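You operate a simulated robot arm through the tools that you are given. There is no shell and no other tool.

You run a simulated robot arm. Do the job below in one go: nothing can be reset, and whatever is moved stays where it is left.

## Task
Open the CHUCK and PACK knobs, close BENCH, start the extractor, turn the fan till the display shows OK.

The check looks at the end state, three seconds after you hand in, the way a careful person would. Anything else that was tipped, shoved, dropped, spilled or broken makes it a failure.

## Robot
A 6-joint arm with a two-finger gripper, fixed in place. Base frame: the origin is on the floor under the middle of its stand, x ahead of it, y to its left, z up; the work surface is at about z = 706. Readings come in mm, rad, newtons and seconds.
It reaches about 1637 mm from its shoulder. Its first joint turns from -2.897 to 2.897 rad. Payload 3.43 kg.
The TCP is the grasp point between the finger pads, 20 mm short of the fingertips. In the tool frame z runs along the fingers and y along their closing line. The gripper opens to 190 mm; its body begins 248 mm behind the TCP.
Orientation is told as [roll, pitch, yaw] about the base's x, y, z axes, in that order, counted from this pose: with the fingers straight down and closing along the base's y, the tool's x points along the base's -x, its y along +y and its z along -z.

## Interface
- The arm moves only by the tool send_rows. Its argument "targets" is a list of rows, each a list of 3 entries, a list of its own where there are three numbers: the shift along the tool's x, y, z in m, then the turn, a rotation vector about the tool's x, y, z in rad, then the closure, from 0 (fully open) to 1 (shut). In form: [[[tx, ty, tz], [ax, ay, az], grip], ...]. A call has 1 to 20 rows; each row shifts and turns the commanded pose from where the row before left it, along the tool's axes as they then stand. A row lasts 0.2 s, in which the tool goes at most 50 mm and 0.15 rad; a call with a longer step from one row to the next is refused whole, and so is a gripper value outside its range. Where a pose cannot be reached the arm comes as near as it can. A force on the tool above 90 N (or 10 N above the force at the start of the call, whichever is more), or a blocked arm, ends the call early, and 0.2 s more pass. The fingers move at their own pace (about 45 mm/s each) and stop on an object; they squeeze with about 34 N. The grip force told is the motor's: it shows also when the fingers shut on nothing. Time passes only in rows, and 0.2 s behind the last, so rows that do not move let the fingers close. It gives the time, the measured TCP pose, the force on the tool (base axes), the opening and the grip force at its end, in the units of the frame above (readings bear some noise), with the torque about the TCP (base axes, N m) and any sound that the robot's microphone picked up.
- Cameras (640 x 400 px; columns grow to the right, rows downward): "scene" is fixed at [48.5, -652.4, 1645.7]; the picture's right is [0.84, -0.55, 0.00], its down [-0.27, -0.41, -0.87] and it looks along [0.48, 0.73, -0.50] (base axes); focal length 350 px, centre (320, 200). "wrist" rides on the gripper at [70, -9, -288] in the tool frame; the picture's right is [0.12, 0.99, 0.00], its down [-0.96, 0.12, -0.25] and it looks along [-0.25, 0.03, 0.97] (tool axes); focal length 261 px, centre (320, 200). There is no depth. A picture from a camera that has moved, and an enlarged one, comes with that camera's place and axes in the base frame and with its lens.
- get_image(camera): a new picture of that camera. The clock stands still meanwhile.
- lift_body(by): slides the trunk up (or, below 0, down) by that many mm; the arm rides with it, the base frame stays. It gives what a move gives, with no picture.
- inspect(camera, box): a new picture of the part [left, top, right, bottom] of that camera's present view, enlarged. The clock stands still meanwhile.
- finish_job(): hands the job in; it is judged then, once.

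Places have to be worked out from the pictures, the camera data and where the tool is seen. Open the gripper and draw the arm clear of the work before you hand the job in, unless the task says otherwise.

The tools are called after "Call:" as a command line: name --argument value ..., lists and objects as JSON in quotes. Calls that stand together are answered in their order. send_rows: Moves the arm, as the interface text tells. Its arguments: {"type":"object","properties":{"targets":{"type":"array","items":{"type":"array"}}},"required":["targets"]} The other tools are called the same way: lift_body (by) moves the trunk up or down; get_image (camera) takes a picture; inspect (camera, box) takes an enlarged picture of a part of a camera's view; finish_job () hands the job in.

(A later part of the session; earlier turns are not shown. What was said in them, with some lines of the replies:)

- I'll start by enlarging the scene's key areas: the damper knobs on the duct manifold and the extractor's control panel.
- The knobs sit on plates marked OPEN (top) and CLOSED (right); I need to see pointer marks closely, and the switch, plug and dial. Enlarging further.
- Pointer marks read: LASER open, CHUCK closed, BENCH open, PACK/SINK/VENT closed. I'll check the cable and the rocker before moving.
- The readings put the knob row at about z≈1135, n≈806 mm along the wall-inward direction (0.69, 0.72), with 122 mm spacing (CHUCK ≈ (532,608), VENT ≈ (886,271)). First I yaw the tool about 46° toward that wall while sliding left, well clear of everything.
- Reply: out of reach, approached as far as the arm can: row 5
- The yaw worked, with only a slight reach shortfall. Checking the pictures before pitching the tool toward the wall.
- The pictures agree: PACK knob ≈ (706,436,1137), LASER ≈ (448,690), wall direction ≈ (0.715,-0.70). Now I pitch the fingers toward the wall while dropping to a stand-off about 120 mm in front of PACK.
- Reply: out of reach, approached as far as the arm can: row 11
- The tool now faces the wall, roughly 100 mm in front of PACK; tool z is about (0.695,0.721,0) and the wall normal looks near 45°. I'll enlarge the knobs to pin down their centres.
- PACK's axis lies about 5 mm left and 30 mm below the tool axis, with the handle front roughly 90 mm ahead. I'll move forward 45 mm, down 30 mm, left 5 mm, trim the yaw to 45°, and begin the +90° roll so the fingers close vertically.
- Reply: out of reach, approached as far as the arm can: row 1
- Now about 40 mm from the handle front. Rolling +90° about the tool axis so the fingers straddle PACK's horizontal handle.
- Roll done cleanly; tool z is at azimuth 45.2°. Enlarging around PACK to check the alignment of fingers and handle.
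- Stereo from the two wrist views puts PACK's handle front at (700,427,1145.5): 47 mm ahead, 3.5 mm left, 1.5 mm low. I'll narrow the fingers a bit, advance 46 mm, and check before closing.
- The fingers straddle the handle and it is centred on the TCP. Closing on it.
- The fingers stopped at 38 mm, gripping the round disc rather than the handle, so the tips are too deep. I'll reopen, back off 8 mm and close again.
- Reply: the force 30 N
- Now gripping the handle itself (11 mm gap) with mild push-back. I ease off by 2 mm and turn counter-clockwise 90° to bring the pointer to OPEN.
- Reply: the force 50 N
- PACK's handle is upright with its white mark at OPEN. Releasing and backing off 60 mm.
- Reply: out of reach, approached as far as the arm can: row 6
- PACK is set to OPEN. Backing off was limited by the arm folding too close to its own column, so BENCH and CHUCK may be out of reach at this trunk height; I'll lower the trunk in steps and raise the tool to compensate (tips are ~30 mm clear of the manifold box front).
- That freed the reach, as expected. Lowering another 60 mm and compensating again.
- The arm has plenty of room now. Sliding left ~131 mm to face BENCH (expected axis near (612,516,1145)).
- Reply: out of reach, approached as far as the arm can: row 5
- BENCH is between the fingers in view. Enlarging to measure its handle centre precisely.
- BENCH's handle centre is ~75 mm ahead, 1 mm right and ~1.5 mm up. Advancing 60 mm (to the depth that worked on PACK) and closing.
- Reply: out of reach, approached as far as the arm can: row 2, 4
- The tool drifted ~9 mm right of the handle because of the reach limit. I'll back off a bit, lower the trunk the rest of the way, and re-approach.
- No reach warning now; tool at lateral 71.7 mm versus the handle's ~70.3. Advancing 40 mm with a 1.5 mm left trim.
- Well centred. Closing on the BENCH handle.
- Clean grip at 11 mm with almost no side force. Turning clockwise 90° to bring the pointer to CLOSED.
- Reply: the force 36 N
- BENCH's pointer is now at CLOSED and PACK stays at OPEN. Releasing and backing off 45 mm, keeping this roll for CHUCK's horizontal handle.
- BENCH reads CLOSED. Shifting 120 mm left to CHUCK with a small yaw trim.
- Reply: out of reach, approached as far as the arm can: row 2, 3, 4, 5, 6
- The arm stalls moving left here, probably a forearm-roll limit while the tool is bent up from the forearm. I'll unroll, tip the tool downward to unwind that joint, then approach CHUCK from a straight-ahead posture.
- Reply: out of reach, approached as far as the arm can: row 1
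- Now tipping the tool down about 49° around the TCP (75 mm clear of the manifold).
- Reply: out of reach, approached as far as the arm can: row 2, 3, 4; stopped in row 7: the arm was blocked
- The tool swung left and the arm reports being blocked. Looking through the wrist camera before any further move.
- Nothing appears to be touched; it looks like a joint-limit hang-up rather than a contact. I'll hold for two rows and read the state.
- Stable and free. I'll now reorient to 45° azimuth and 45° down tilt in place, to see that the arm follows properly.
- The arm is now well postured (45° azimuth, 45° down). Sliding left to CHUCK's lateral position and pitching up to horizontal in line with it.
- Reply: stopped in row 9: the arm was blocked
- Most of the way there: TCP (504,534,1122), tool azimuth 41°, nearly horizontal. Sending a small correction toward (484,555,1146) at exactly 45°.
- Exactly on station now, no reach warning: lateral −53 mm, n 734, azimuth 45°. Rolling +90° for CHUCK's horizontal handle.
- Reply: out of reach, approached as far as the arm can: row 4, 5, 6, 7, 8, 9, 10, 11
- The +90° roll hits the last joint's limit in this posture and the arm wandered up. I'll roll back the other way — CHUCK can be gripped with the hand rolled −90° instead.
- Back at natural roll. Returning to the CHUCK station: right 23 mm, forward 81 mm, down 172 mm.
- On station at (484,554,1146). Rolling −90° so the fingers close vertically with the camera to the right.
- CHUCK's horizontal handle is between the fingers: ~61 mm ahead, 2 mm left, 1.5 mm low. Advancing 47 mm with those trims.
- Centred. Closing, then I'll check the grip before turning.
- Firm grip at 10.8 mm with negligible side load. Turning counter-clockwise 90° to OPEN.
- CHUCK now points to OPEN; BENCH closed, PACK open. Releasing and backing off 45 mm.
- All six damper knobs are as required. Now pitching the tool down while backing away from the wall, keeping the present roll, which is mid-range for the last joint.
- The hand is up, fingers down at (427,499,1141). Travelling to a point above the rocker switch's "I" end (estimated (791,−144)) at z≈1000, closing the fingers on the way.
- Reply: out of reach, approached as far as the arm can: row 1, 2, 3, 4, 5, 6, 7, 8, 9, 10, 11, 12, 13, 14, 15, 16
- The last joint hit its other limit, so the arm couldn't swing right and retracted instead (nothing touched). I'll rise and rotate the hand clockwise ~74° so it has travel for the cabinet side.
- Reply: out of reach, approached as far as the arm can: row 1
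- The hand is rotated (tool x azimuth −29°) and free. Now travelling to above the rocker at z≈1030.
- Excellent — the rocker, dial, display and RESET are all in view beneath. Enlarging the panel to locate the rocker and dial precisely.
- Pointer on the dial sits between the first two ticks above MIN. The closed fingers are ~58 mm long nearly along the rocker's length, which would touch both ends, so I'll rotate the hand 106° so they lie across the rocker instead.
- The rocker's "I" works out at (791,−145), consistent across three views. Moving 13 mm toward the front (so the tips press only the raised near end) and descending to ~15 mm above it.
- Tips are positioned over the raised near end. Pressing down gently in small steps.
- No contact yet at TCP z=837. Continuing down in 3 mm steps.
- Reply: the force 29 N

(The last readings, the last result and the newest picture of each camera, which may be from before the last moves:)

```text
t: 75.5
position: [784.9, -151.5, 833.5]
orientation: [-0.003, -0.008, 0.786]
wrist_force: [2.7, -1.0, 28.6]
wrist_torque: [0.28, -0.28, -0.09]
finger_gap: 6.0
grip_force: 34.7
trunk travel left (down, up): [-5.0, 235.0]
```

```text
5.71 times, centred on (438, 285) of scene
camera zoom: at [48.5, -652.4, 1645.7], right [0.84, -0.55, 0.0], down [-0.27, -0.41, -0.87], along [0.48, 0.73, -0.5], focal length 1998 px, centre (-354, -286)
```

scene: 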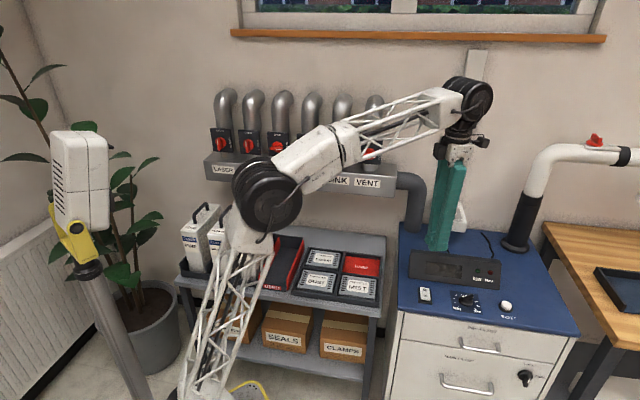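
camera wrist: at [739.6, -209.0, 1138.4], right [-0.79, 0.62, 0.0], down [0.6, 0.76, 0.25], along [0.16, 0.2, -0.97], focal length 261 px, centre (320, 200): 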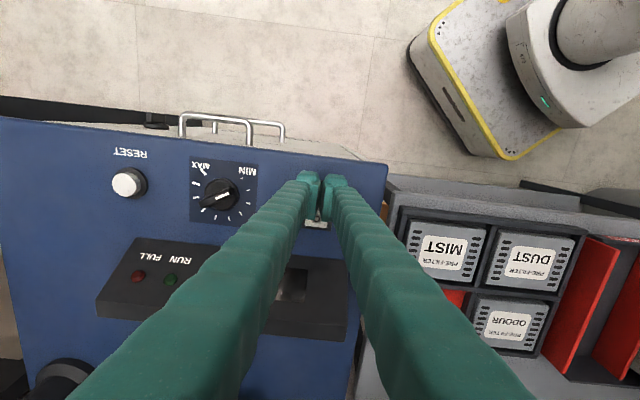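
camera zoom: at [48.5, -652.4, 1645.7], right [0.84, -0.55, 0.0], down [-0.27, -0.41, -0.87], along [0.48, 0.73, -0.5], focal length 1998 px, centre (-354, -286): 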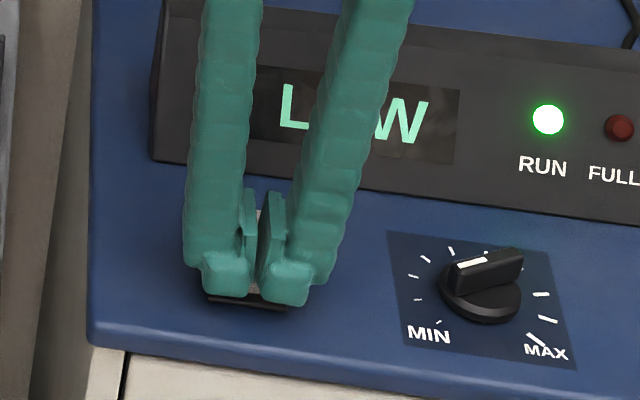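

The extractor started: RUN is lit and the display reads LOW. Lifting off and confirming it stays on.

Call:
send_rows --targets '[[[0, 0, -0.01], [0, 0, 0], 1.0], [[0, 0, -0.04], [0, 0, 0], 1.0], [[0, 0, -0.045], [0, 0, 0], 1.0], [[0, 0, -0.045], [0, 0, 0], 1.0], [[0, 0, -0.045], [0, 0, 0], 1.0]]'

Call:
inspect --camera "scene" --box '[390, 230, 520, 330]'

Call:
get_image --camera "wrist"

```text
t: 76.7
position: [782.2, -150.5, 1016.9]
orientation: [-0.003, -0.004, 0.787]
wrist_force: [0.2, -0.2, -1.0]
wrist_torque: [0.02, 0.03, 0.04]
finger_gap: 0.0
grip_force: 34.3
trunk travel left (down, up): [-5.0, 235.0]
```

```text
4.00 times, centred on (455, 280) of scene
camera zoom: at [48.5, -652.4, 1645.7], right [0.84, -0.55, 0.0], down [-0.27, -0.41, -0.87], along [0.48, 0.73, -0.5], focal length 1398 px, centre (-220, -120)
```

zoom: 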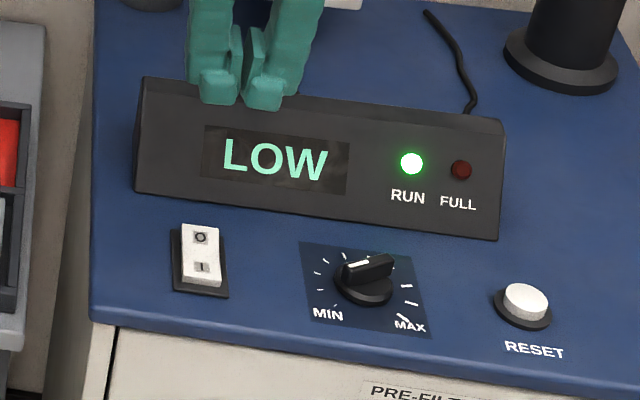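

```text
taken
camera wrist: at [738.2, -207.2, 1303.8], right [-0.79, 0.62, 0.0], down [0.6, 0.76, 0.25], along [0.16, 0.2, -0.97], focal length 261 px, centre (320, 200)
```

wrist: 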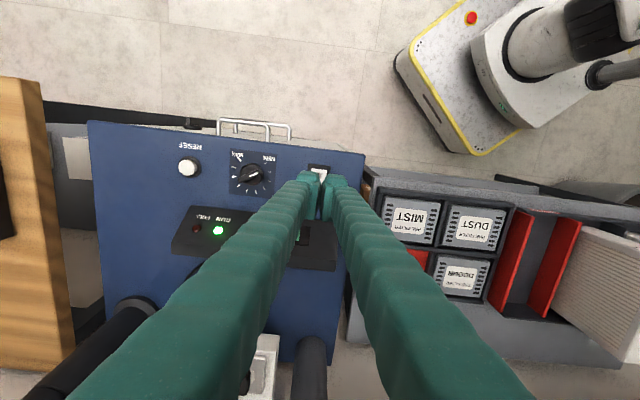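

It stays on, reading LOW; pointer near MIN so the fan must be turned up (clockwise). Enlarging the dial for its exact position.

Call:
inspect --camera "wrist" --box '[213, 140, 293, 210]'

Call:
inspect --camera "wrist" --box '[280, 150, 360, 200]'

```text
5.71 times, centred on (253, 175) of wrist
camera zoom: at [738.2, -207.2, 1303.8], right [-0.79, 0.62, 0.0], down [0.6, 0.76, 0.25], along [0.16, 0.2, -0.97], focal length 1489 px, centre (703, 343)
```

zoom: 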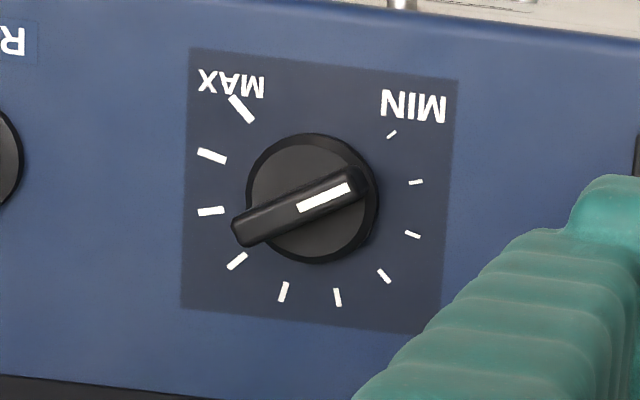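

```text
8.00 times, centred on (320, 175) of wrist
camera zoom: at [738.2, -207.2, 1303.8], right [-0.79, 0.62, 0.0], down [0.6, 0.76, 0.25], along [0.16, 0.2, -0.97], focal length 2085 px, centre (320, 400)
```

zoom: 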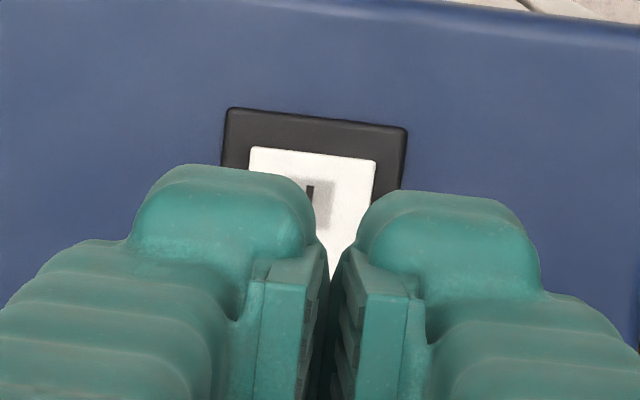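

Dial axis ≈ (892,−226.5), pointer azimuth ≈162° (about 18° clockwise of MIN). I'll move above it, open the fingers, and rotate the hand so it straddles the handle with ~200° of clockwise travel available.

Call:
send_rows --targets '[[[-0.008, -0.0438, 0], [0, 0, 0], 0.9], [[-0.008, -0.0438, 0], [0, 0, 0], 0.8], [[-0.0079, -0.0438, 0], [0, 0, 0], 0.75], [[0, 0, 0], [0, 0, -0.1459], 0.75], [[0, 0, 0], [0, 0, -0.1459], 0.75], [[0, 0, 0], [0, 0, -0.1459], 0.75], [[0, 0, 0], [0, 0, -0.1459], 0.75], [[0, 0, 0], [0, 0, -0.1459], 0.75], [[0, 0, 0], [0, 0, -0.1459], 0.75], [[0, 0, 0], [0, 0, -0.1459], 0.75], [[0, 0, 0], [0, 0, -0.1459], 0.75], [[0, 0, 0], [0, 0, -0.1459], 0.75], [[0, 0, 0], [0, 0, -0.1459], 0.75], [[0, 0, 0], [0, 0, -0.1459], 0.75], [[0, 0, 0], [0, 0, -0.1459], 0.75], [[0, 0, 0], [0, 0, -0.1459], 0.75], [[0, 0, 0], [0, 0, -0.1459], 0.75], [[0, 0, 0], [0, 0, 0], 0.75]]'

Call:
get_image --camera "wrist"

Call:
get_image --camera "scene"

```text
t: 80.5
position: [894.1, -228.6, 1016.8]
orientation: [-0.003, 0.004, 2.733]
wrist_force: [0.4, -0.3, -0.6]
wrist_torque: [-0.01, -0.02, -0.02]
finger_gap: 47.3
grip_force: 0.1
out of reach, approached as far as the arm can: row 17
trunk travel left (down, up): [-5.0, 235.0]
```

```text
taken
camera wrist: at [961.4, -249.1, 1304.5], right [-0.28, -0.96, 0.0], down [-0.93, 0.28, 0.24], along [-0.23, 0.07, -0.97], focal length 261 px, centre (320, 200)
```

wrist: 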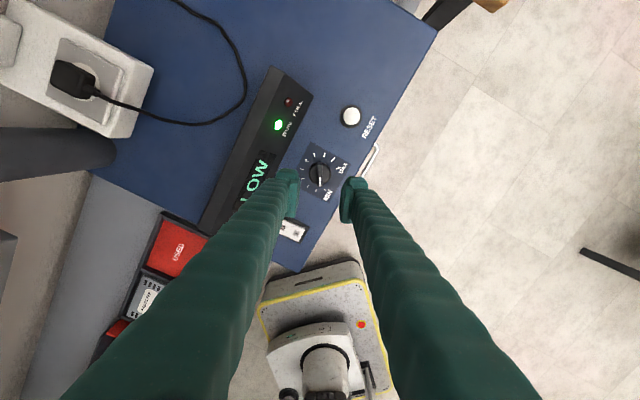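

```text
taken
```

scene: 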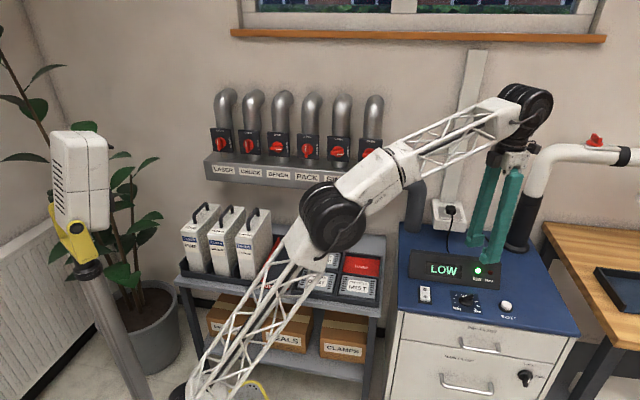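

The joint limit stopped the hand 5° short of exact alignment, which is fine (that's the turning direction). LOW is readable in both cameras; enlarging the dial to trim the centring.

Call:
inspect --camera "wrist" --box '[280, 140, 360, 210]'

```text
5.71 times, centred on (320, 175) of wrist
camera zoom: at [961.4, -249.1, 1304.5], right [-0.28, -0.96, 0.0], down [-0.93, 0.28, 0.24], along [-0.23, 0.07, -0.97], focal length 1489 px, centre (320, 343)
```

zoom: 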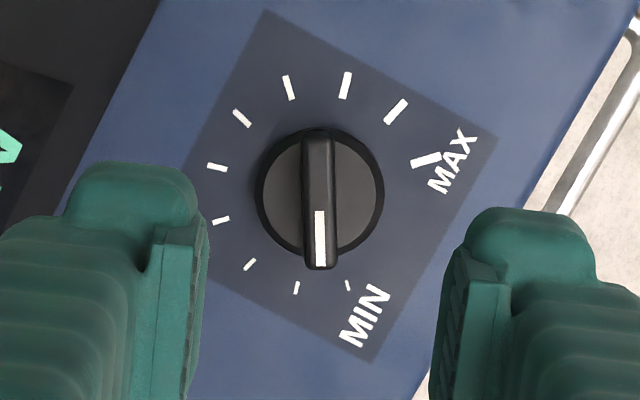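

Dial is roughly 3–5 mm toward the robot from the tool axis. Shifting 3.5 mm and descending to about 20 mm above the handle for a closer look.

Call:
send_rows --targets '[[[-0.0035, -0.0005, 0.02], [0, 0, 0], 0.75], [[0, 0, 0.04], [0, 0, 0], 0.75], [[0, 0, 0.04], [0, 0, 0], 0.75], [[0, 0, 0.035], [0, 0, 0], 0.75], [[0, 0, 0.012], [0, 0, 0], 0.75], [[0, 0, 0], [0, 0, 0], 0.75]]'

Call:
inspect --camera "wrist" --box '[256, 145, 384, 225]'

Call:
inspect --camera "scene" --box '[400, 240, 528, 320]'

```text
t: 81.9
position: [893.0, -226.4, 870.0]
orientation: [-0.003, 0.004, 2.732]
wrist_force: [0.3, 0.8, -0.6]
wrist_torque: [0.0, -0.02, 0.02]
finger_gap: 47.4
grip_force: 0.0
trunk travel left (down, up): [-5.0, 235.0]
```

```text
5.00 times, centred on (320, 185) of wrist
camera zoom: at [959.7, -247.5, 1157.4], right [-0.29, -0.96, 0.0], down [-0.93, 0.28, 0.24], along [-0.23, 0.07, -0.97], focal length 1303 px, centre (320, 275)
```

zoom: 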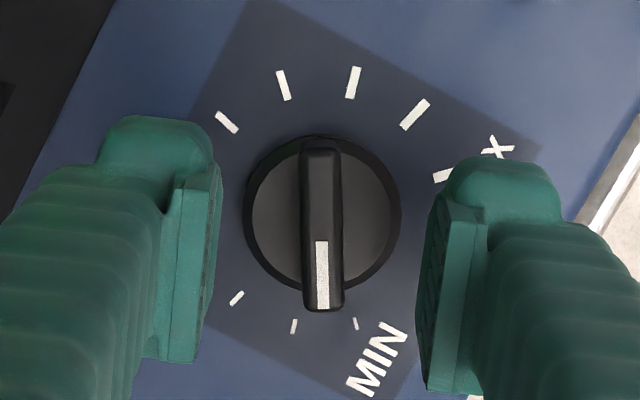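

```text
5.00 times, centred on (464, 280) of scene
camera zoom: at [48.5, -652.4, 1645.7], right [0.84, -0.55, 0.0], down [-0.27, -0.41, -0.87], along [0.48, 0.73, -0.5], focal length 1748 px, centre (-400, -200)
```

zoom: 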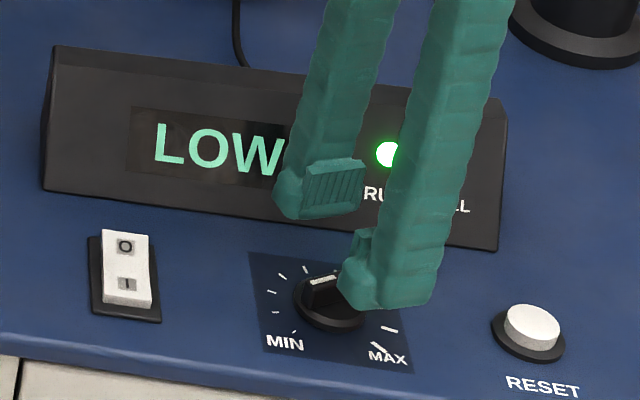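

Well centred (1.5 mm residual) and LOW stays readable. Descending 32 mm so the fingertips straddle the dial handle.

Call:
send_rows --targets '[[[-0.0015, 0, 0.01], [0, 0, 0], 0.75], [[0, 0, 0.01], [0, 0, 0], 0.75], [[0, 0, 0.007], [0, 0, 0], 0.75], [[0, 0, 0.005], [0, 0, 0], 0.75], [[0, 0, 0], [0, 0, 0], 0.75]]'

Call:
inspect --camera "wrist" --box '[256, 145, 384, 225]'

Call:
inspect --camera "scene" --box '[430, 270, 510, 320]'

```text
t: 83.1
position: [890.5, -225.0, 838.6]
orientation: [-0.003, 0.004, 2.733]
wrist_force: [0.2, 0.5, 0.2]
wrist_torque: [-0.02, -0.02, -0.03]
finger_gap: 47.3
grip_force: 0.1
trunk travel left (down, up): [-5.0, 235.0]
```

```text
5.00 times, centred on (320, 185) of wrist
camera zoom: at [958.2, -246.2, 1125.6], right [-0.29, -0.96, 0.0], down [-0.93, 0.28, 0.24], along [-0.23, 0.07, -0.97], focal length 1303 px, centre (320, 275)
```

zoom: 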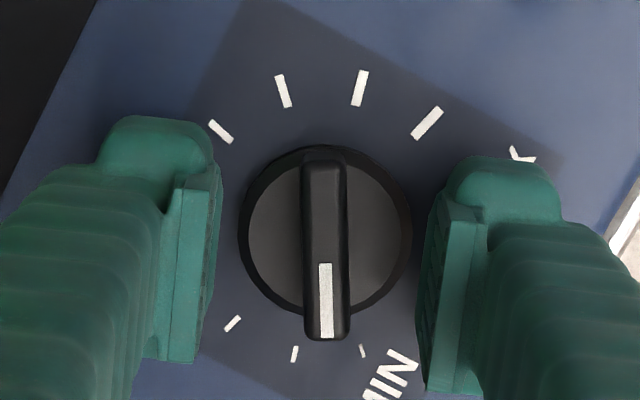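

```text
8.00 times, centred on (470, 295) of scene
camera zoom: at [48.5, -652.4, 1645.7], right [0.84, -0.55, 0.0], down [-0.27, -0.41, -0.87], along [0.48, 0.73, -0.5], focal length 2797 px, centre (-880, -560)
```

zoom: 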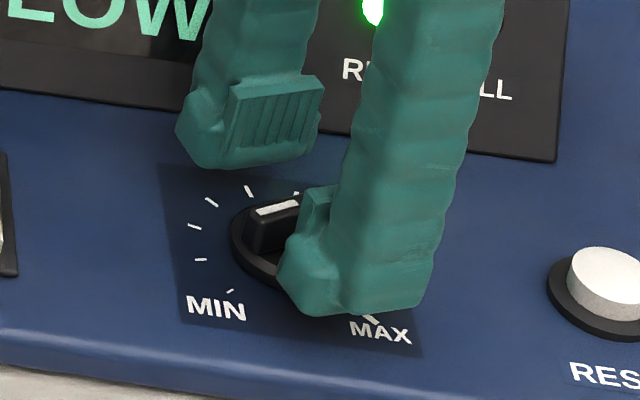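

Tips overlap the handle by only ~6 mm by my estimate. Lowering 6 mm more, watching for contact.

Call:
send_rows --targets '[[[0, 0, 0.003], [0, 0, 0], 0.75], [[0, 0, 0.003], [0, 0, 0], 0.75], [[0, 0, 0], [0, 0, 0], 0.75]]'

```text
t: 83.9
position: [890.7, -225.0, 831.8]
orientation: [-0.002, 0.006, 2.734]
wrist_force: [-0.4, 0.5, 0.0]
wrist_torque: [0.01, -0.04, -0.02]
finger_gap: 47.5
grip_force: 0.1
trunk travel left (down, up): [-5.0, 235.0]
```

No contact at z=831.8. Closing on the dial handle now.

Call:
send_rows --targets '[[[0, 0, 0], [0, 0, 0], 0.9], [[0, 0, 0], [0, 0, 0], 1.0], [[0, 0, 0], [0, 0, 0], 1.0], [[0, 0, 0], [0, 0, 0], 1.0], [[0, 0, 0], [0, 0, 0], 1.0]]'

Call:
inspect --camera "wrist" --box '[256, 145, 384, 225]'

Call:
inspect --camera "scene" --box '[400, 240, 528, 320]'

```text
t: 85.1
position: [890.2, -226.9, 832.2]
orientation: [-0.003, 0.005, 2.734]
wrist_force: [-1.2, -1.3, -0.8]
wrist_torque: [-0.01, 0.05, 0.01]
finger_gap: 10.0
grip_force: 43.4
trunk travel left (down, up): [-5.0, 235.0]
```

```text
5.00 times, centred on (320, 185) of wrist
camera zoom: at [957.7, -247.2, 1119.1], right [-0.29, -0.96, 0.0], down [-0.93, 0.28, 0.24], along [-0.23, 0.07, -0.97], focal length 1303 px, centre (320, 275)
```

zoom: 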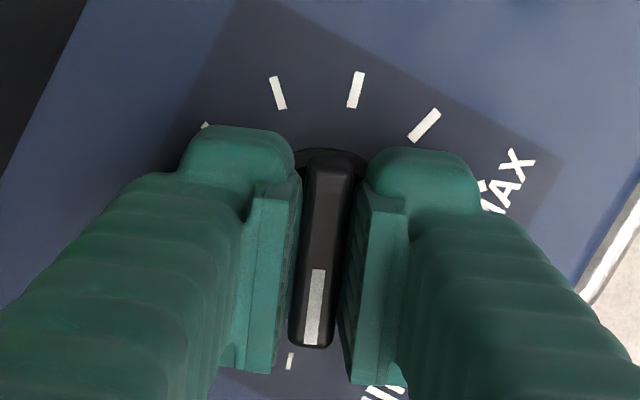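

```text
5.00 times, centred on (464, 280) of scene
camera zoom: at [48.5, -652.4, 1645.7], right [0.84, -0.55, 0.0], down [-0.27, -0.41, -0.87], along [0.48, 0.73, -0.5], focal length 1748 px, centre (-400, -200)
```

zoom: 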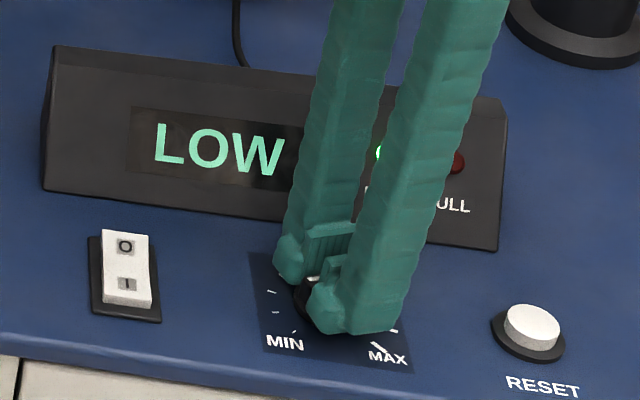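

Handle gripped (10 mm) and the display remains visible. Turning clockwise ~15° and checking the display.

Call:
send_rows --targets '[[[0, 0, 0], [0, 0, 0.0873], 1.0], [[0, 0, 0], [0, 0, 0.0873], 1.0], [[0, 0, 0], [0, 0, 0.0873], 1.0], [[0, 0, 0], [0, 0, 0], 1.0]]'

Call:
inspect --camera "scene" --box '[400, 240, 528, 320]'

```text
t: 86.1
position: [890.9, -226.3, 830.9]
orientation: [-0.005, 0.003, 2.468]
wrist_force: [-3.2, -5.0, -4.3]
wrist_torque: [-0.1, 0.02, -0.01]
finger_gap: 10.0
grip_force: 43.4
trunk travel left (down, up): [-5.0, 235.0]
```

```text
5.00 times, centred on (464, 280) of scene
camera zoom: at [48.5, -652.4, 1645.7], right [0.84, -0.55, 0.0], down [-0.27, -0.41, -0.87], along [0.48, 0.73, -0.5], focal length 1748 px, centre (-400, -200)
```

zoom: 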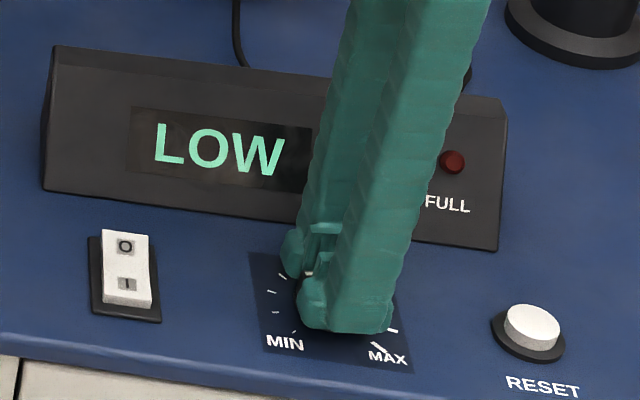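

Still LOW after ~15°, low forces. Turning another 15°.

Call:
send_rows --targets '[[[0, 0, 0], [0, 0, 0.0873], 1.0], [[0, 0, 0], [0, 0, 0.0873], 1.0], [[0, 0, 0], [0, 0, 0.0873], 1.0], [[0, 0, 0], [0, 0, 0], 1.0]]'

Call:
inspect --camera "scene" --box '[400, 240, 528, 320]'

Call:
inspect --camera "wrist" --box '[240, 130, 400, 230]'

```text
t: 87.1
position: [890.1, -225.4, 831.1]
orientation: [-0.006, 0.0, 2.208]
wrist_force: [-3.1, -6.7, -5.2]
wrist_torque: [-0.14, -0.01, -0.01]
finger_gap: 9.9
grip_force: 43.4
trunk travel left (down, up): [-5.0, 235.0]
```

```text
5.00 times, centred on (464, 280) of scene
camera zoom: at [48.5, -652.4, 1645.7], right [0.84, -0.55, 0.0], down [-0.27, -0.41, -0.87], along [0.48, 0.73, -0.5], focal length 1748 px, centre (-400, -200)
```

zoom: 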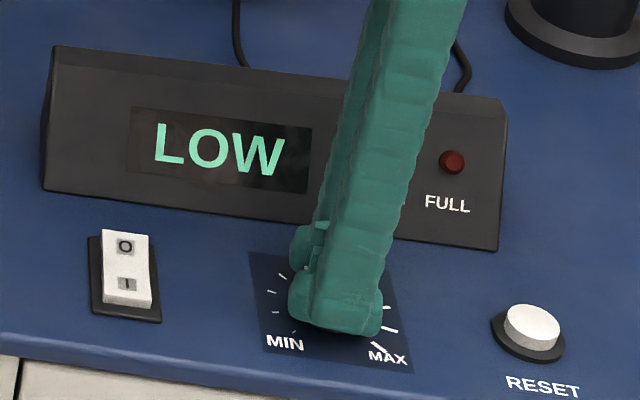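

```text
4.00 times, centred on (320, 180) of wrist
camera zoom: at [938.6, -278.4, 1118.9], right [-0.73, -0.69, 0.0], down [-0.67, 0.7, 0.24], along [-0.16, 0.18, -0.97], focal length 1043 px, centre (320, 280)
```

zoom: 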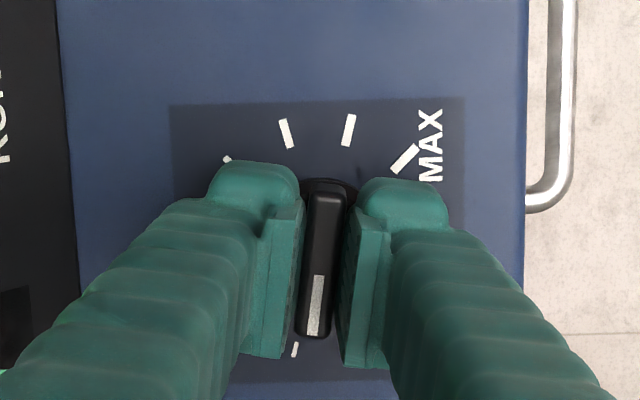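

The handle turns with the hand (now ~54° past MIN), still LOW. Another 15°.

Call:
send_rows --targets '[[[0, 0, 0], [0, 0, 0.0873], 1.0], [[0, 0, 0], [0, 0, 0.0873], 1.0], [[0, 0, 0], [0, 0, 0.0873], 1.0], [[0, 0, 0], [0, 0, 0], 1.0]]'

Call:
inspect --camera "scene" --box '[400, 240, 528, 320]'

```text
t: 88.1
position: [890.6, -225.1, 831.8]
orientation: [-0.005, -0.001, 1.946]
wrist_force: [-3.8, -9.2, -6.6]
wrist_torque: [-0.11, 0.01, -0.05]
finger_gap: 10.1
grip_force: 43.7
trunk travel left (down, up): [-5.0, 235.0]
```

```text
5.00 times, centred on (464, 280) of scene
camera zoom: at [48.5, -652.4, 1645.7], right [0.84, -0.55, 0.0], down [-0.27, -0.41, -0.87], along [0.48, 0.73, -0.5], focal length 1748 px, centre (-400, -200)
```

zoom: 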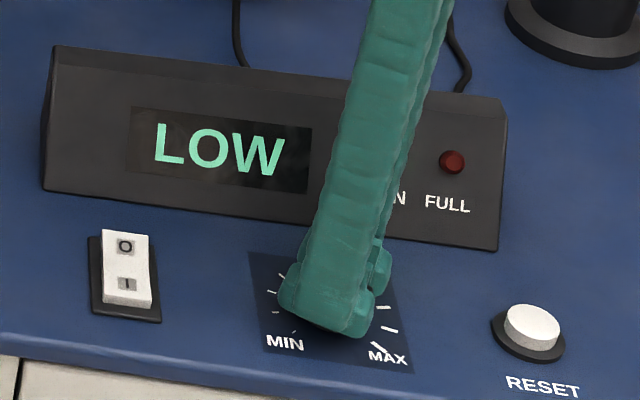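

Still LOW at ~69° past MIN. Continuing another 15°.

Call:
send_rows --targets '[[[0, 0, 0], [0, 0, 0.0873], 1.0], [[0, 0, 0], [0, 0, 0.0873], 1.0], [[0, 0, 0], [0, 0, 0.0873], 1.0], [[0, 0, 0], [0, 0, 0], 1.0]]'

Call:
inspect --camera "scene" --box '[400, 240, 528, 320]'

```text
t: 89.1
position: [891.1, -226.2, 831.1]
orientation: [-0.005, -0.002, 1.684]
wrist_force: [-2.8, -11.9, -6.7]
wrist_torque: [-0.15, 0.03, 0.03]
finger_gap: 9.9
grip_force: 43.5
trunk travel left (down, up): [-5.0, 235.0]
```

```text
5.00 times, centred on (464, 280) of scene
camera zoom: at [48.5, -652.4, 1645.7], right [0.84, -0.55, 0.0], down [-0.27, -0.41, -0.87], along [0.48, 0.73, -0.5], focal length 1748 px, centre (-400, -200)
```

zoom: 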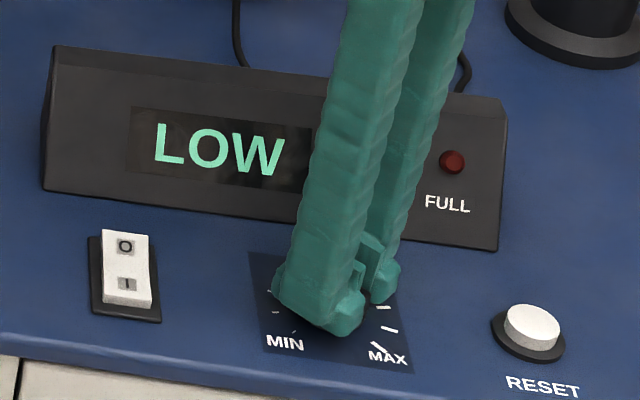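

Still LOW at ~84° past MIN. Another 15°.

Call:
send_rows --targets '[[[0, 0, 0], [0, 0, 0.0873], 1.0], [[0, 0, 0], [0, 0, 0.0873], 1.0], [[0, 0, 0], [0, 0, 0.0873], 1.0], [[0, 0, 0], [0, 0, 0], 1.0]]'

Call:
inspect --camera "scene" --box '[400, 240, 528, 320]'

Call:
inspect --camera "wrist" --box '[240, 130, 400, 230]'

```text
t: 90.1
position: [890.7, -225.7, 832.5]
orientation: [-0.004, -0.001, 1.422]
wrist_force: [-2.4, -11.7, -5.2]
wrist_torque: [-0.19, 0.05, -0.03]
finger_gap: 10.1
grip_force: 43.5
trunk travel left (down, up): [-5.0, 235.0]
```

```text
5.00 times, centred on (464, 280) of scene
camera zoom: at [48.5, -652.4, 1645.7], right [0.84, -0.55, 0.0], down [-0.27, -0.41, -0.87], along [0.48, 0.73, -0.5], focal length 1748 px, centre (-400, -200)
```

zoom: 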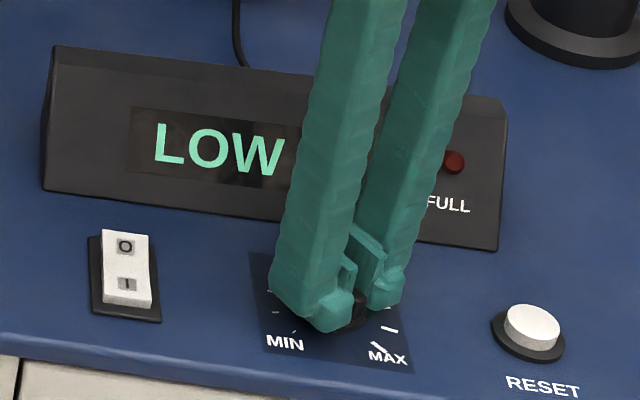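

```text
4.00 times, centred on (320, 180) of wrist
camera zoom: at [888.1, -297.6, 1118.7], right [-1.0, 0.03, -0.01], down [0.03, 0.97, 0.25], along [0.01, 0.25, -0.97], focal length 1043 px, centre (320, 280)
```

zoom: 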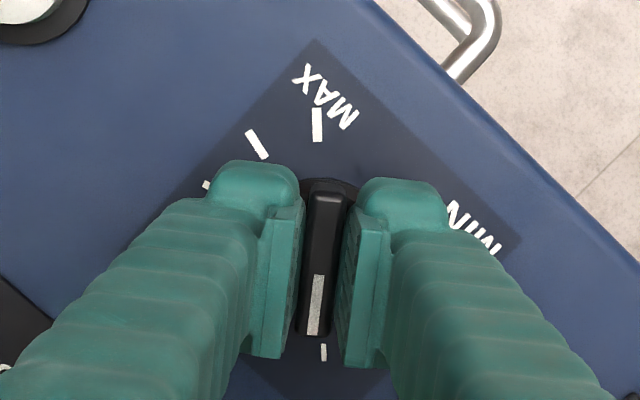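

Now ~98° past MIN, still LOW; the handle tracks the hand. Another 15°.

Call:
send_rows --targets '[[[0, 0, 0], [0, 0, 0.0873], 1.0], [[0, 0, 0], [0, 0, 0.0873], 1.0], [[0, 0, 0], [0, 0, 0.0873], 1.0], [[0, 0, 0], [0, 0, 0], 1.0]]'

Call:
inspect --camera "scene" --box '[400, 240, 528, 320]'

```text
t: 91.1
position: [892.2, -225.6, 832.3]
orientation: [-0.002, -0.003, 1.161]
wrist_force: [-1.5, -12.0, -8.3]
wrist_torque: [-0.2, 0.07, -0.02]
finger_gap: 9.9
grip_force: 43.5
trunk travel left (down, up): [-5.0, 235.0]
```

```text
5.00 times, centred on (464, 280) of scene
camera zoom: at [48.5, -652.4, 1645.7], right [0.84, -0.55, 0.0], down [-0.27, -0.41, -0.87], along [0.48, 0.73, -0.5], focal length 1748 px, centre (-400, -200)
```

zoom: 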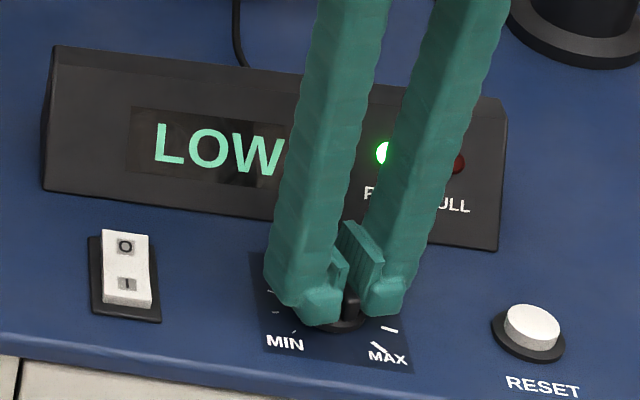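

Still LOW at ~113° past MIN. Another 15°.

Call:
send_rows --targets '[[[0, 0, 0], [0, 0, 0.0873], 1.0], [[0, 0, 0], [0, 0, 0.0873], 1.0], [[0, 0, 0], [0, 0, 0.0873], 1.0], [[0, 0, 0], [0, 0, 0], 1.0]]'

Call:
inspect --camera "scene" --box '[400, 240, 528, 320]'

```text
t: 92.1
position: [890.4, -225.8, 830.4]
orientation: [-0.004, -0.005, 0.9]
wrist_force: [-1.4, -11.6, -8.8]
wrist_torque: [-0.09, 0.09, -0.03]
finger_gap: 10.1
grip_force: 43.3
trunk travel left (down, up): [-5.0, 235.0]
```

```text
5.00 times, centred on (464, 280) of scene
camera zoom: at [48.5, -652.4, 1645.7], right [0.84, -0.55, 0.0], down [-0.27, -0.41, -0.87], along [0.48, 0.73, -0.5], focal length 1748 px, centre (-400, -200)
```

zoom: 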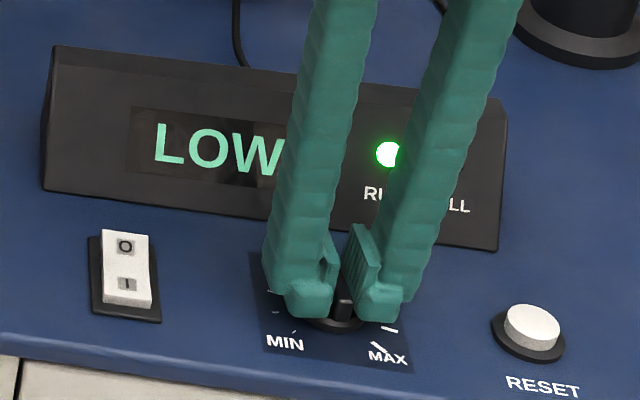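

Still LOW at ~128° past MIN (about mid-range). Another 15°.

Call:
send_rows --targets '[[[0, 0, 0], [0, 0, 0.0873], 1.0], [[0, 0, 0], [0, 0, 0.0873], 1.0], [[0, 0, 0], [0, 0, 0.0873], 1.0], [[0, 0, 0], [0, 0, 0], 1.0]]'

Call:
inspect --camera "scene" --box '[400, 240, 528, 320]'

Call:
inspect --camera "wrist" --box '[240, 130, 400, 230]'

```text
t: 93.1
position: [893.5, -225.5, 831.1]
orientation: [-0.003, -0.006, 0.637]
wrist_force: [7.5, -20.5, 1.7]
wrist_torque: [-0.24, 0.01, 0.02]
finger_gap: 10.3
grip_force: 43.8
trunk travel left (down, up): [-5.0, 235.0]
```

```text
5.00 times, centred on (464, 280) of scene
camera zoom: at [48.5, -652.4, 1645.7], right [0.84, -0.55, 0.0], down [-0.27, -0.41, -0.87], along [0.48, 0.73, -0.5], focal length 1748 px, centre (-400, -200)
```

zoom: 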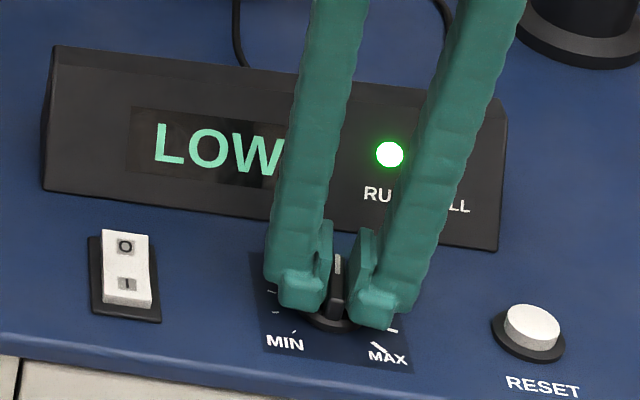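

```text
4.00 times, centred on (320, 180) of wrist
camera zoom: at [838.7, -275.3, 1118.5], right [-0.69, 0.73, 0.0], down [0.7, 0.66, 0.25], along [0.19, 0.17, -0.97], focal length 1043 px, centre (320, 280)
```

zoom: 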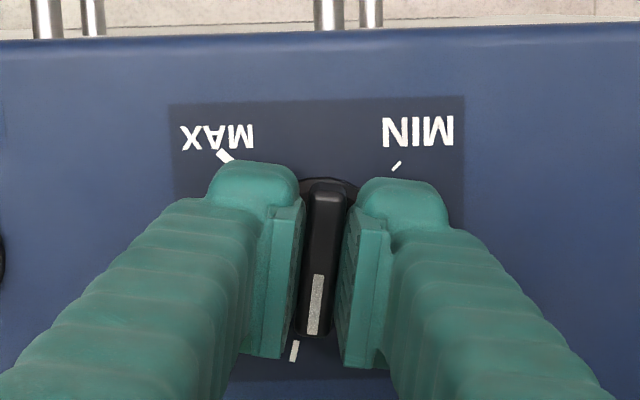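

~144° past MIN and still LOW; a slight side force, so I trim 1.5 mm and turn another 15°.

Call:
send_rows --targets '[[[0.0005, -0.0015, 0], [0, 0, 0.0873], 1.0], [[0, 0, 0], [0, 0, 0.0873], 1.0], [[0, 0, 0], [0, 0, 0.0873], 1.0], [[0, 0, 0], [0, 0, 0], 1.0]]'

Call:
inspect --camera "scene" --box '[400, 240, 528, 320]'

```text
t: 94.1
position: [890.8, -225.8, 831.3]
orientation: [0.001, -0.007, 0.376]
wrist_force: [2.5, -11.1, 3.1]
wrist_torque: [-0.12, 0.06, -0.05]
finger_gap: 10.1
grip_force: 43.5
trunk travel left (down, up): [-5.0, 235.0]
```

```text
5.00 times, centred on (464, 280) of scene
camera zoom: at [48.5, -652.4, 1645.7], right [0.84, -0.55, 0.0], down [-0.27, -0.41, -0.87], along [0.48, 0.73, -0.5], focal length 1748 px, centre (-400, -200)
```

zoom: 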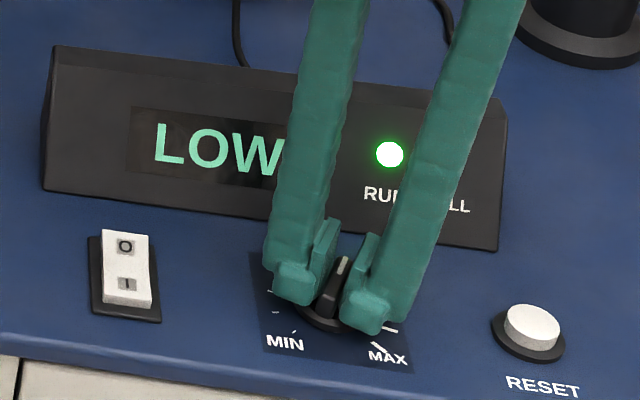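

Still LOW at ~159° past MIN. Another 15°.

Call:
send_rows --targets '[[[0, 0, 0], [0, 0, 0.0873], 1.0], [[0, 0, 0], [0, 0, 0.0873], 1.0], [[0, 0, 0], [0, 0, 0.0873], 1.0], [[0, 0, 0], [0, 0, 0], 1.0]]'

Call:
inspect --camera "scene" --box '[400, 240, 528, 320]'

```text
t: 95.1
position: [891.6, -225.6, 832.9]
orientation: [0.002, -0.006, 0.113]
wrist_force: [-4.5, -1.3, 1.3]
wrist_torque: [0.01, 0.06, -0.01]
finger_gap: 10.0
grip_force: 43.0
trunk travel left (down, up): [-5.0, 235.0]
```

```text
5.00 times, centred on (464, 280) of scene
camera zoom: at [48.5, -652.4, 1645.7], right [0.84, -0.55, 0.0], down [-0.27, -0.41, -0.87], along [0.48, 0.73, -0.5], focal length 1748 px, centre (-400, -200)
```

zoom: 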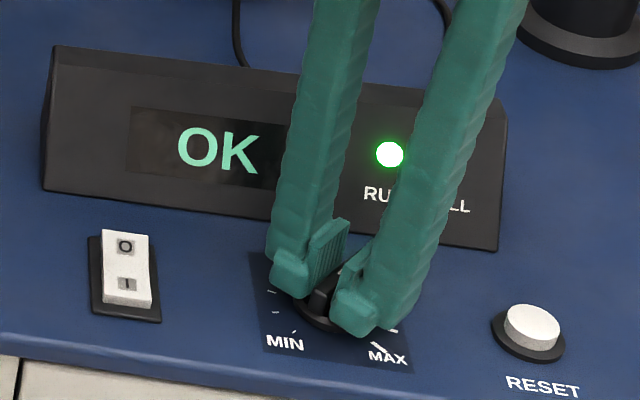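

The display now shows OK at ~173° past MIN. I'll hold for a second to make sure it settles before letting go.

Call:
send_rows --targets '[[[0, 0, 0], [0, 0, 0], 1.0], [[0, 0, 0], [0, 0, 0], 1.0], [[0, 0, 0], [0, 0, 0], 1.0], [[0, 0, 0], [0, 0, 0], 1.0], [[0, 0, 0], [0, 0, 0], 1.0], [[0, 0, 0], [0, 0, 0], 1.0], [[0, 0, 0], [0, 0, 0], 1.0], [[0, 0, 0], [0, 0, 0], 1.0]]'

Call:
inspect --camera "scene" --box '[400, 240, 528, 320]'

```text
t: 96.9
position: [892.1, -226.0, 832.0]
orientation: [0.001, -0.004, 0.114]
wrist_force: [-13.4, 8.8, -4.6]
wrist_torque: [0.1, 0.12, -0.01]
finger_gap: 10.0
grip_force: 43.4
trunk travel left (down, up): [-5.0, 235.0]
```

```text
5.00 times, centred on (464, 280) of scene
camera zoom: at [48.5, -652.4, 1645.7], right [0.84, -0.55, 0.0], down [-0.27, -0.41, -0.87], along [0.48, 0.73, -0.5], focal length 1748 px, centre (-400, -200)
```

zoom: 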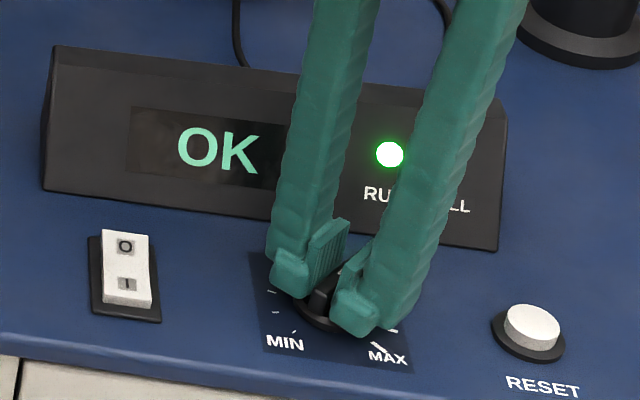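

OK is steady. Releasing the dial and lifting straight up.

Call:
send_rows --targets '[[[0, 0, 0], [0, 0, 0], 0.75], [[0, 0, 0], [0, 0, 0], 0.75], [[0, 0, 0], [0, 0, 0], 0.75], [[0, 0, 0], [0, 0, 0], 0.75], [[0, 0, -0.02], [0, 0, 0], 0.75], [[0, 0, -0.04], [0, 0, 0], 0.75], [[0, 0, -0.045], [0, 0, 0], 0.75], [[0, 0, -0.045], [0, 0, 0], 0.75], [[0, 0, -0.045], [0, 0, 0], 0.75]]'

Call:
inspect --camera "scene" --box '[400, 240, 528, 320]'

Call:
inspect --camera "wrist" --box '[240, 120, 400, 220]'

```text
t: 98.9
position: [890.9, -227.8, 1026.4]
orientation: [0.001, -0.005, 0.114]
wrist_force: [0.4, 0.0, 0.3]
wrist_torque: [-0.03, -0.02, 0.01]
finger_gap: 47.5
grip_force: 0.1
trunk travel left (down, up): [-5.0, 235.0]
```

```text
5.00 times, centred on (464, 280) of scene
camera zoom: at [48.5, -652.4, 1645.7], right [0.84, -0.55, 0.0], down [-0.27, -0.41, -0.87], along [0.48, 0.73, -0.5], focal length 1748 px, centre (-400, -200)
```

zoom: 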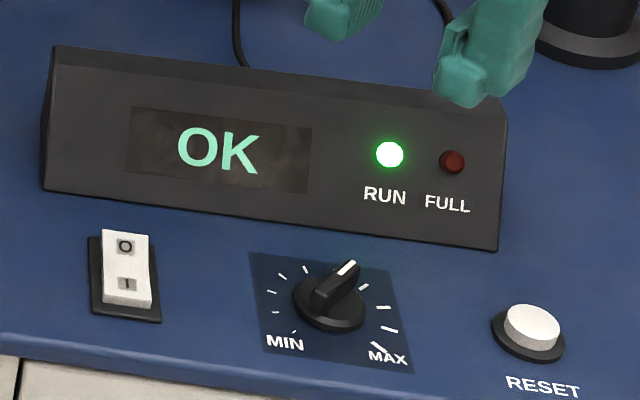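

```text
4.00 times, centred on (320, 170) of wrist
camera zoom: at [821.4, -244.7, 1313.4], right [-0.23, 0.97, 0.0], down [0.94, 0.22, 0.25], along [0.25, 0.06, -0.97], focal length 1043 px, centre (320, 320)
```

zoom: 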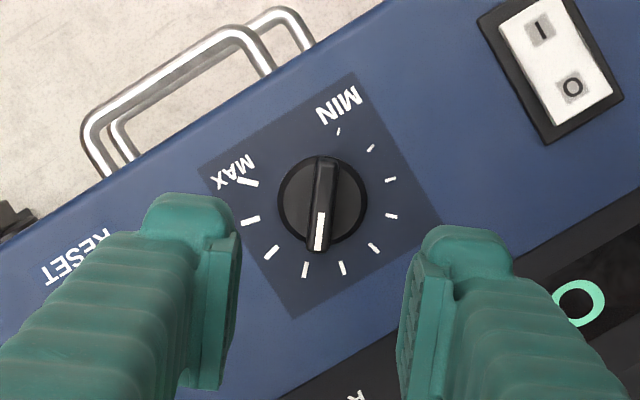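

The display stays at OK with the dial free. Now drawing the arm up and back clear of the cabinet and opening the gripper.

Call:
send_rows --targets '[[[0, 0, -0.045], [0, 0, 0], 0.75], [[0, 0, -0.045], [0, 0, 0], 0.75], [[0, 0, -0.045], [0, 0, 0], 0.75], [[0, 0, -0.045], [0, 0, 0], 0.6], [[0.035, 0.022, 0], [0, 0, 0], 0.4], [[0.035, 0.022, 0], [0, 0, 0], 0.2], [[0.035, 0.022, 0], [0, 0, 0], 0.0], [[0.035, 0.022, 0], [0, 0, 0], 0.0], [[0.035, 0.022, 0], [0, 0, 0], 0.0], [[0.035, 0.022, 0], [0, 0, 0], 0.0], [[0.035, 0.022, 0], [0, 0, 0], 0.0], [[0.035, 0.022, 0], [0, 0, 0], 0.0], [[0, 0, 0], [0, 0, 0], 0.0]]'

Call:
get_image --camera "scene"

Call:
inspect --camera "scene" --box '[205, 90, 397, 210]'

Call:
inspect --camera "scene" --box '[400, 240, 528, 320]'

```text
t: 101.7
position: [533.0, -67.5, 1097.3]
orientation: [0.0, -0.006, 0.116]
wrist_force: [0.2, -1.1, 0.1]
wrist_torque: [0.01, -0.03, -0.02]
finger_gap: 190.0
grip_force: 0.0
out of reach, approached as far as the arm can: row 1, 2, 3, 4
trunk travel left (down, up): [-5.0, 235.0]
```

```text
taken
```

scene: 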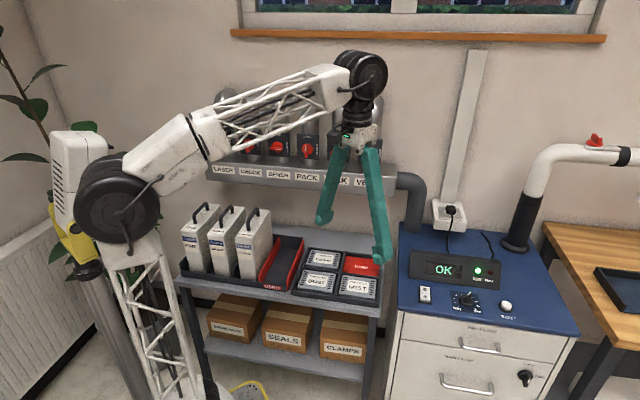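

```text
3.33 times, centred on (301, 150) of scene
camera zoom: at [48.5, -652.4, 1645.7], right [0.84, -0.55, 0.0], down [-0.27, -0.41, -0.87], along [0.48, 0.73, -0.5], focal length 1165 px, centre (383, 367)
```

zoom: 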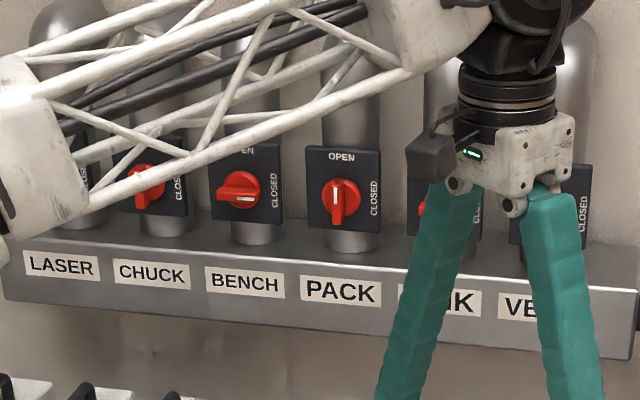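

```text
5.00 times, centred on (464, 280) of scene
camera zoom: at [48.5, -652.4, 1645.7], right [0.84, -0.55, 0.0], down [-0.27, -0.41, -0.87], along [0.48, 0.73, -0.5], focal length 1748 px, centre (-400, -200)
```

zoom: 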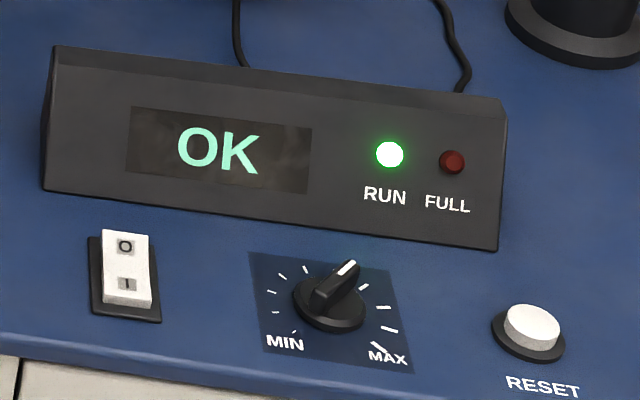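

The display still reads OK with RUN lit. BENCH is closed and PACK is open. CHUCK is partly hidden now, but was confirmed open after release, and nothing has been touched since. The gripper is open and the arm is clear of everything, so I'm handing in.

Call:
finish_job

```text
The job is handed in.
```

I finished the job and handed it in; I don't have the check's result yet.

- **Knobs:** CHUCK and PACK are open, and BENCH is closed. LASER, SINK and VENT are as I found them: LASER open, the other two closed. In the last picture the arm hid CHUCK partly and LASER, SINK and VENT mostly. I saw all six set correctly right after turning the last knob, and nothing touched them afterwards.
- **Extractor:** I switched it on at the rocker switch. The RUN light is lit and FULL is off.
- **Fan:** I turned the dial clockwise from near MIN until the display changed from LOW to OK. It still showed OK after I let go and moved the arm away.

I saw no sign that anything else was moved or knocked. While moving between knobs the arm reached some joint limits, strayed from its path and had to be repositioned. It touched nothing while doing so. The gripper is open and the arm is clear of the work. The trunk is still about 170 mm lower than it started.
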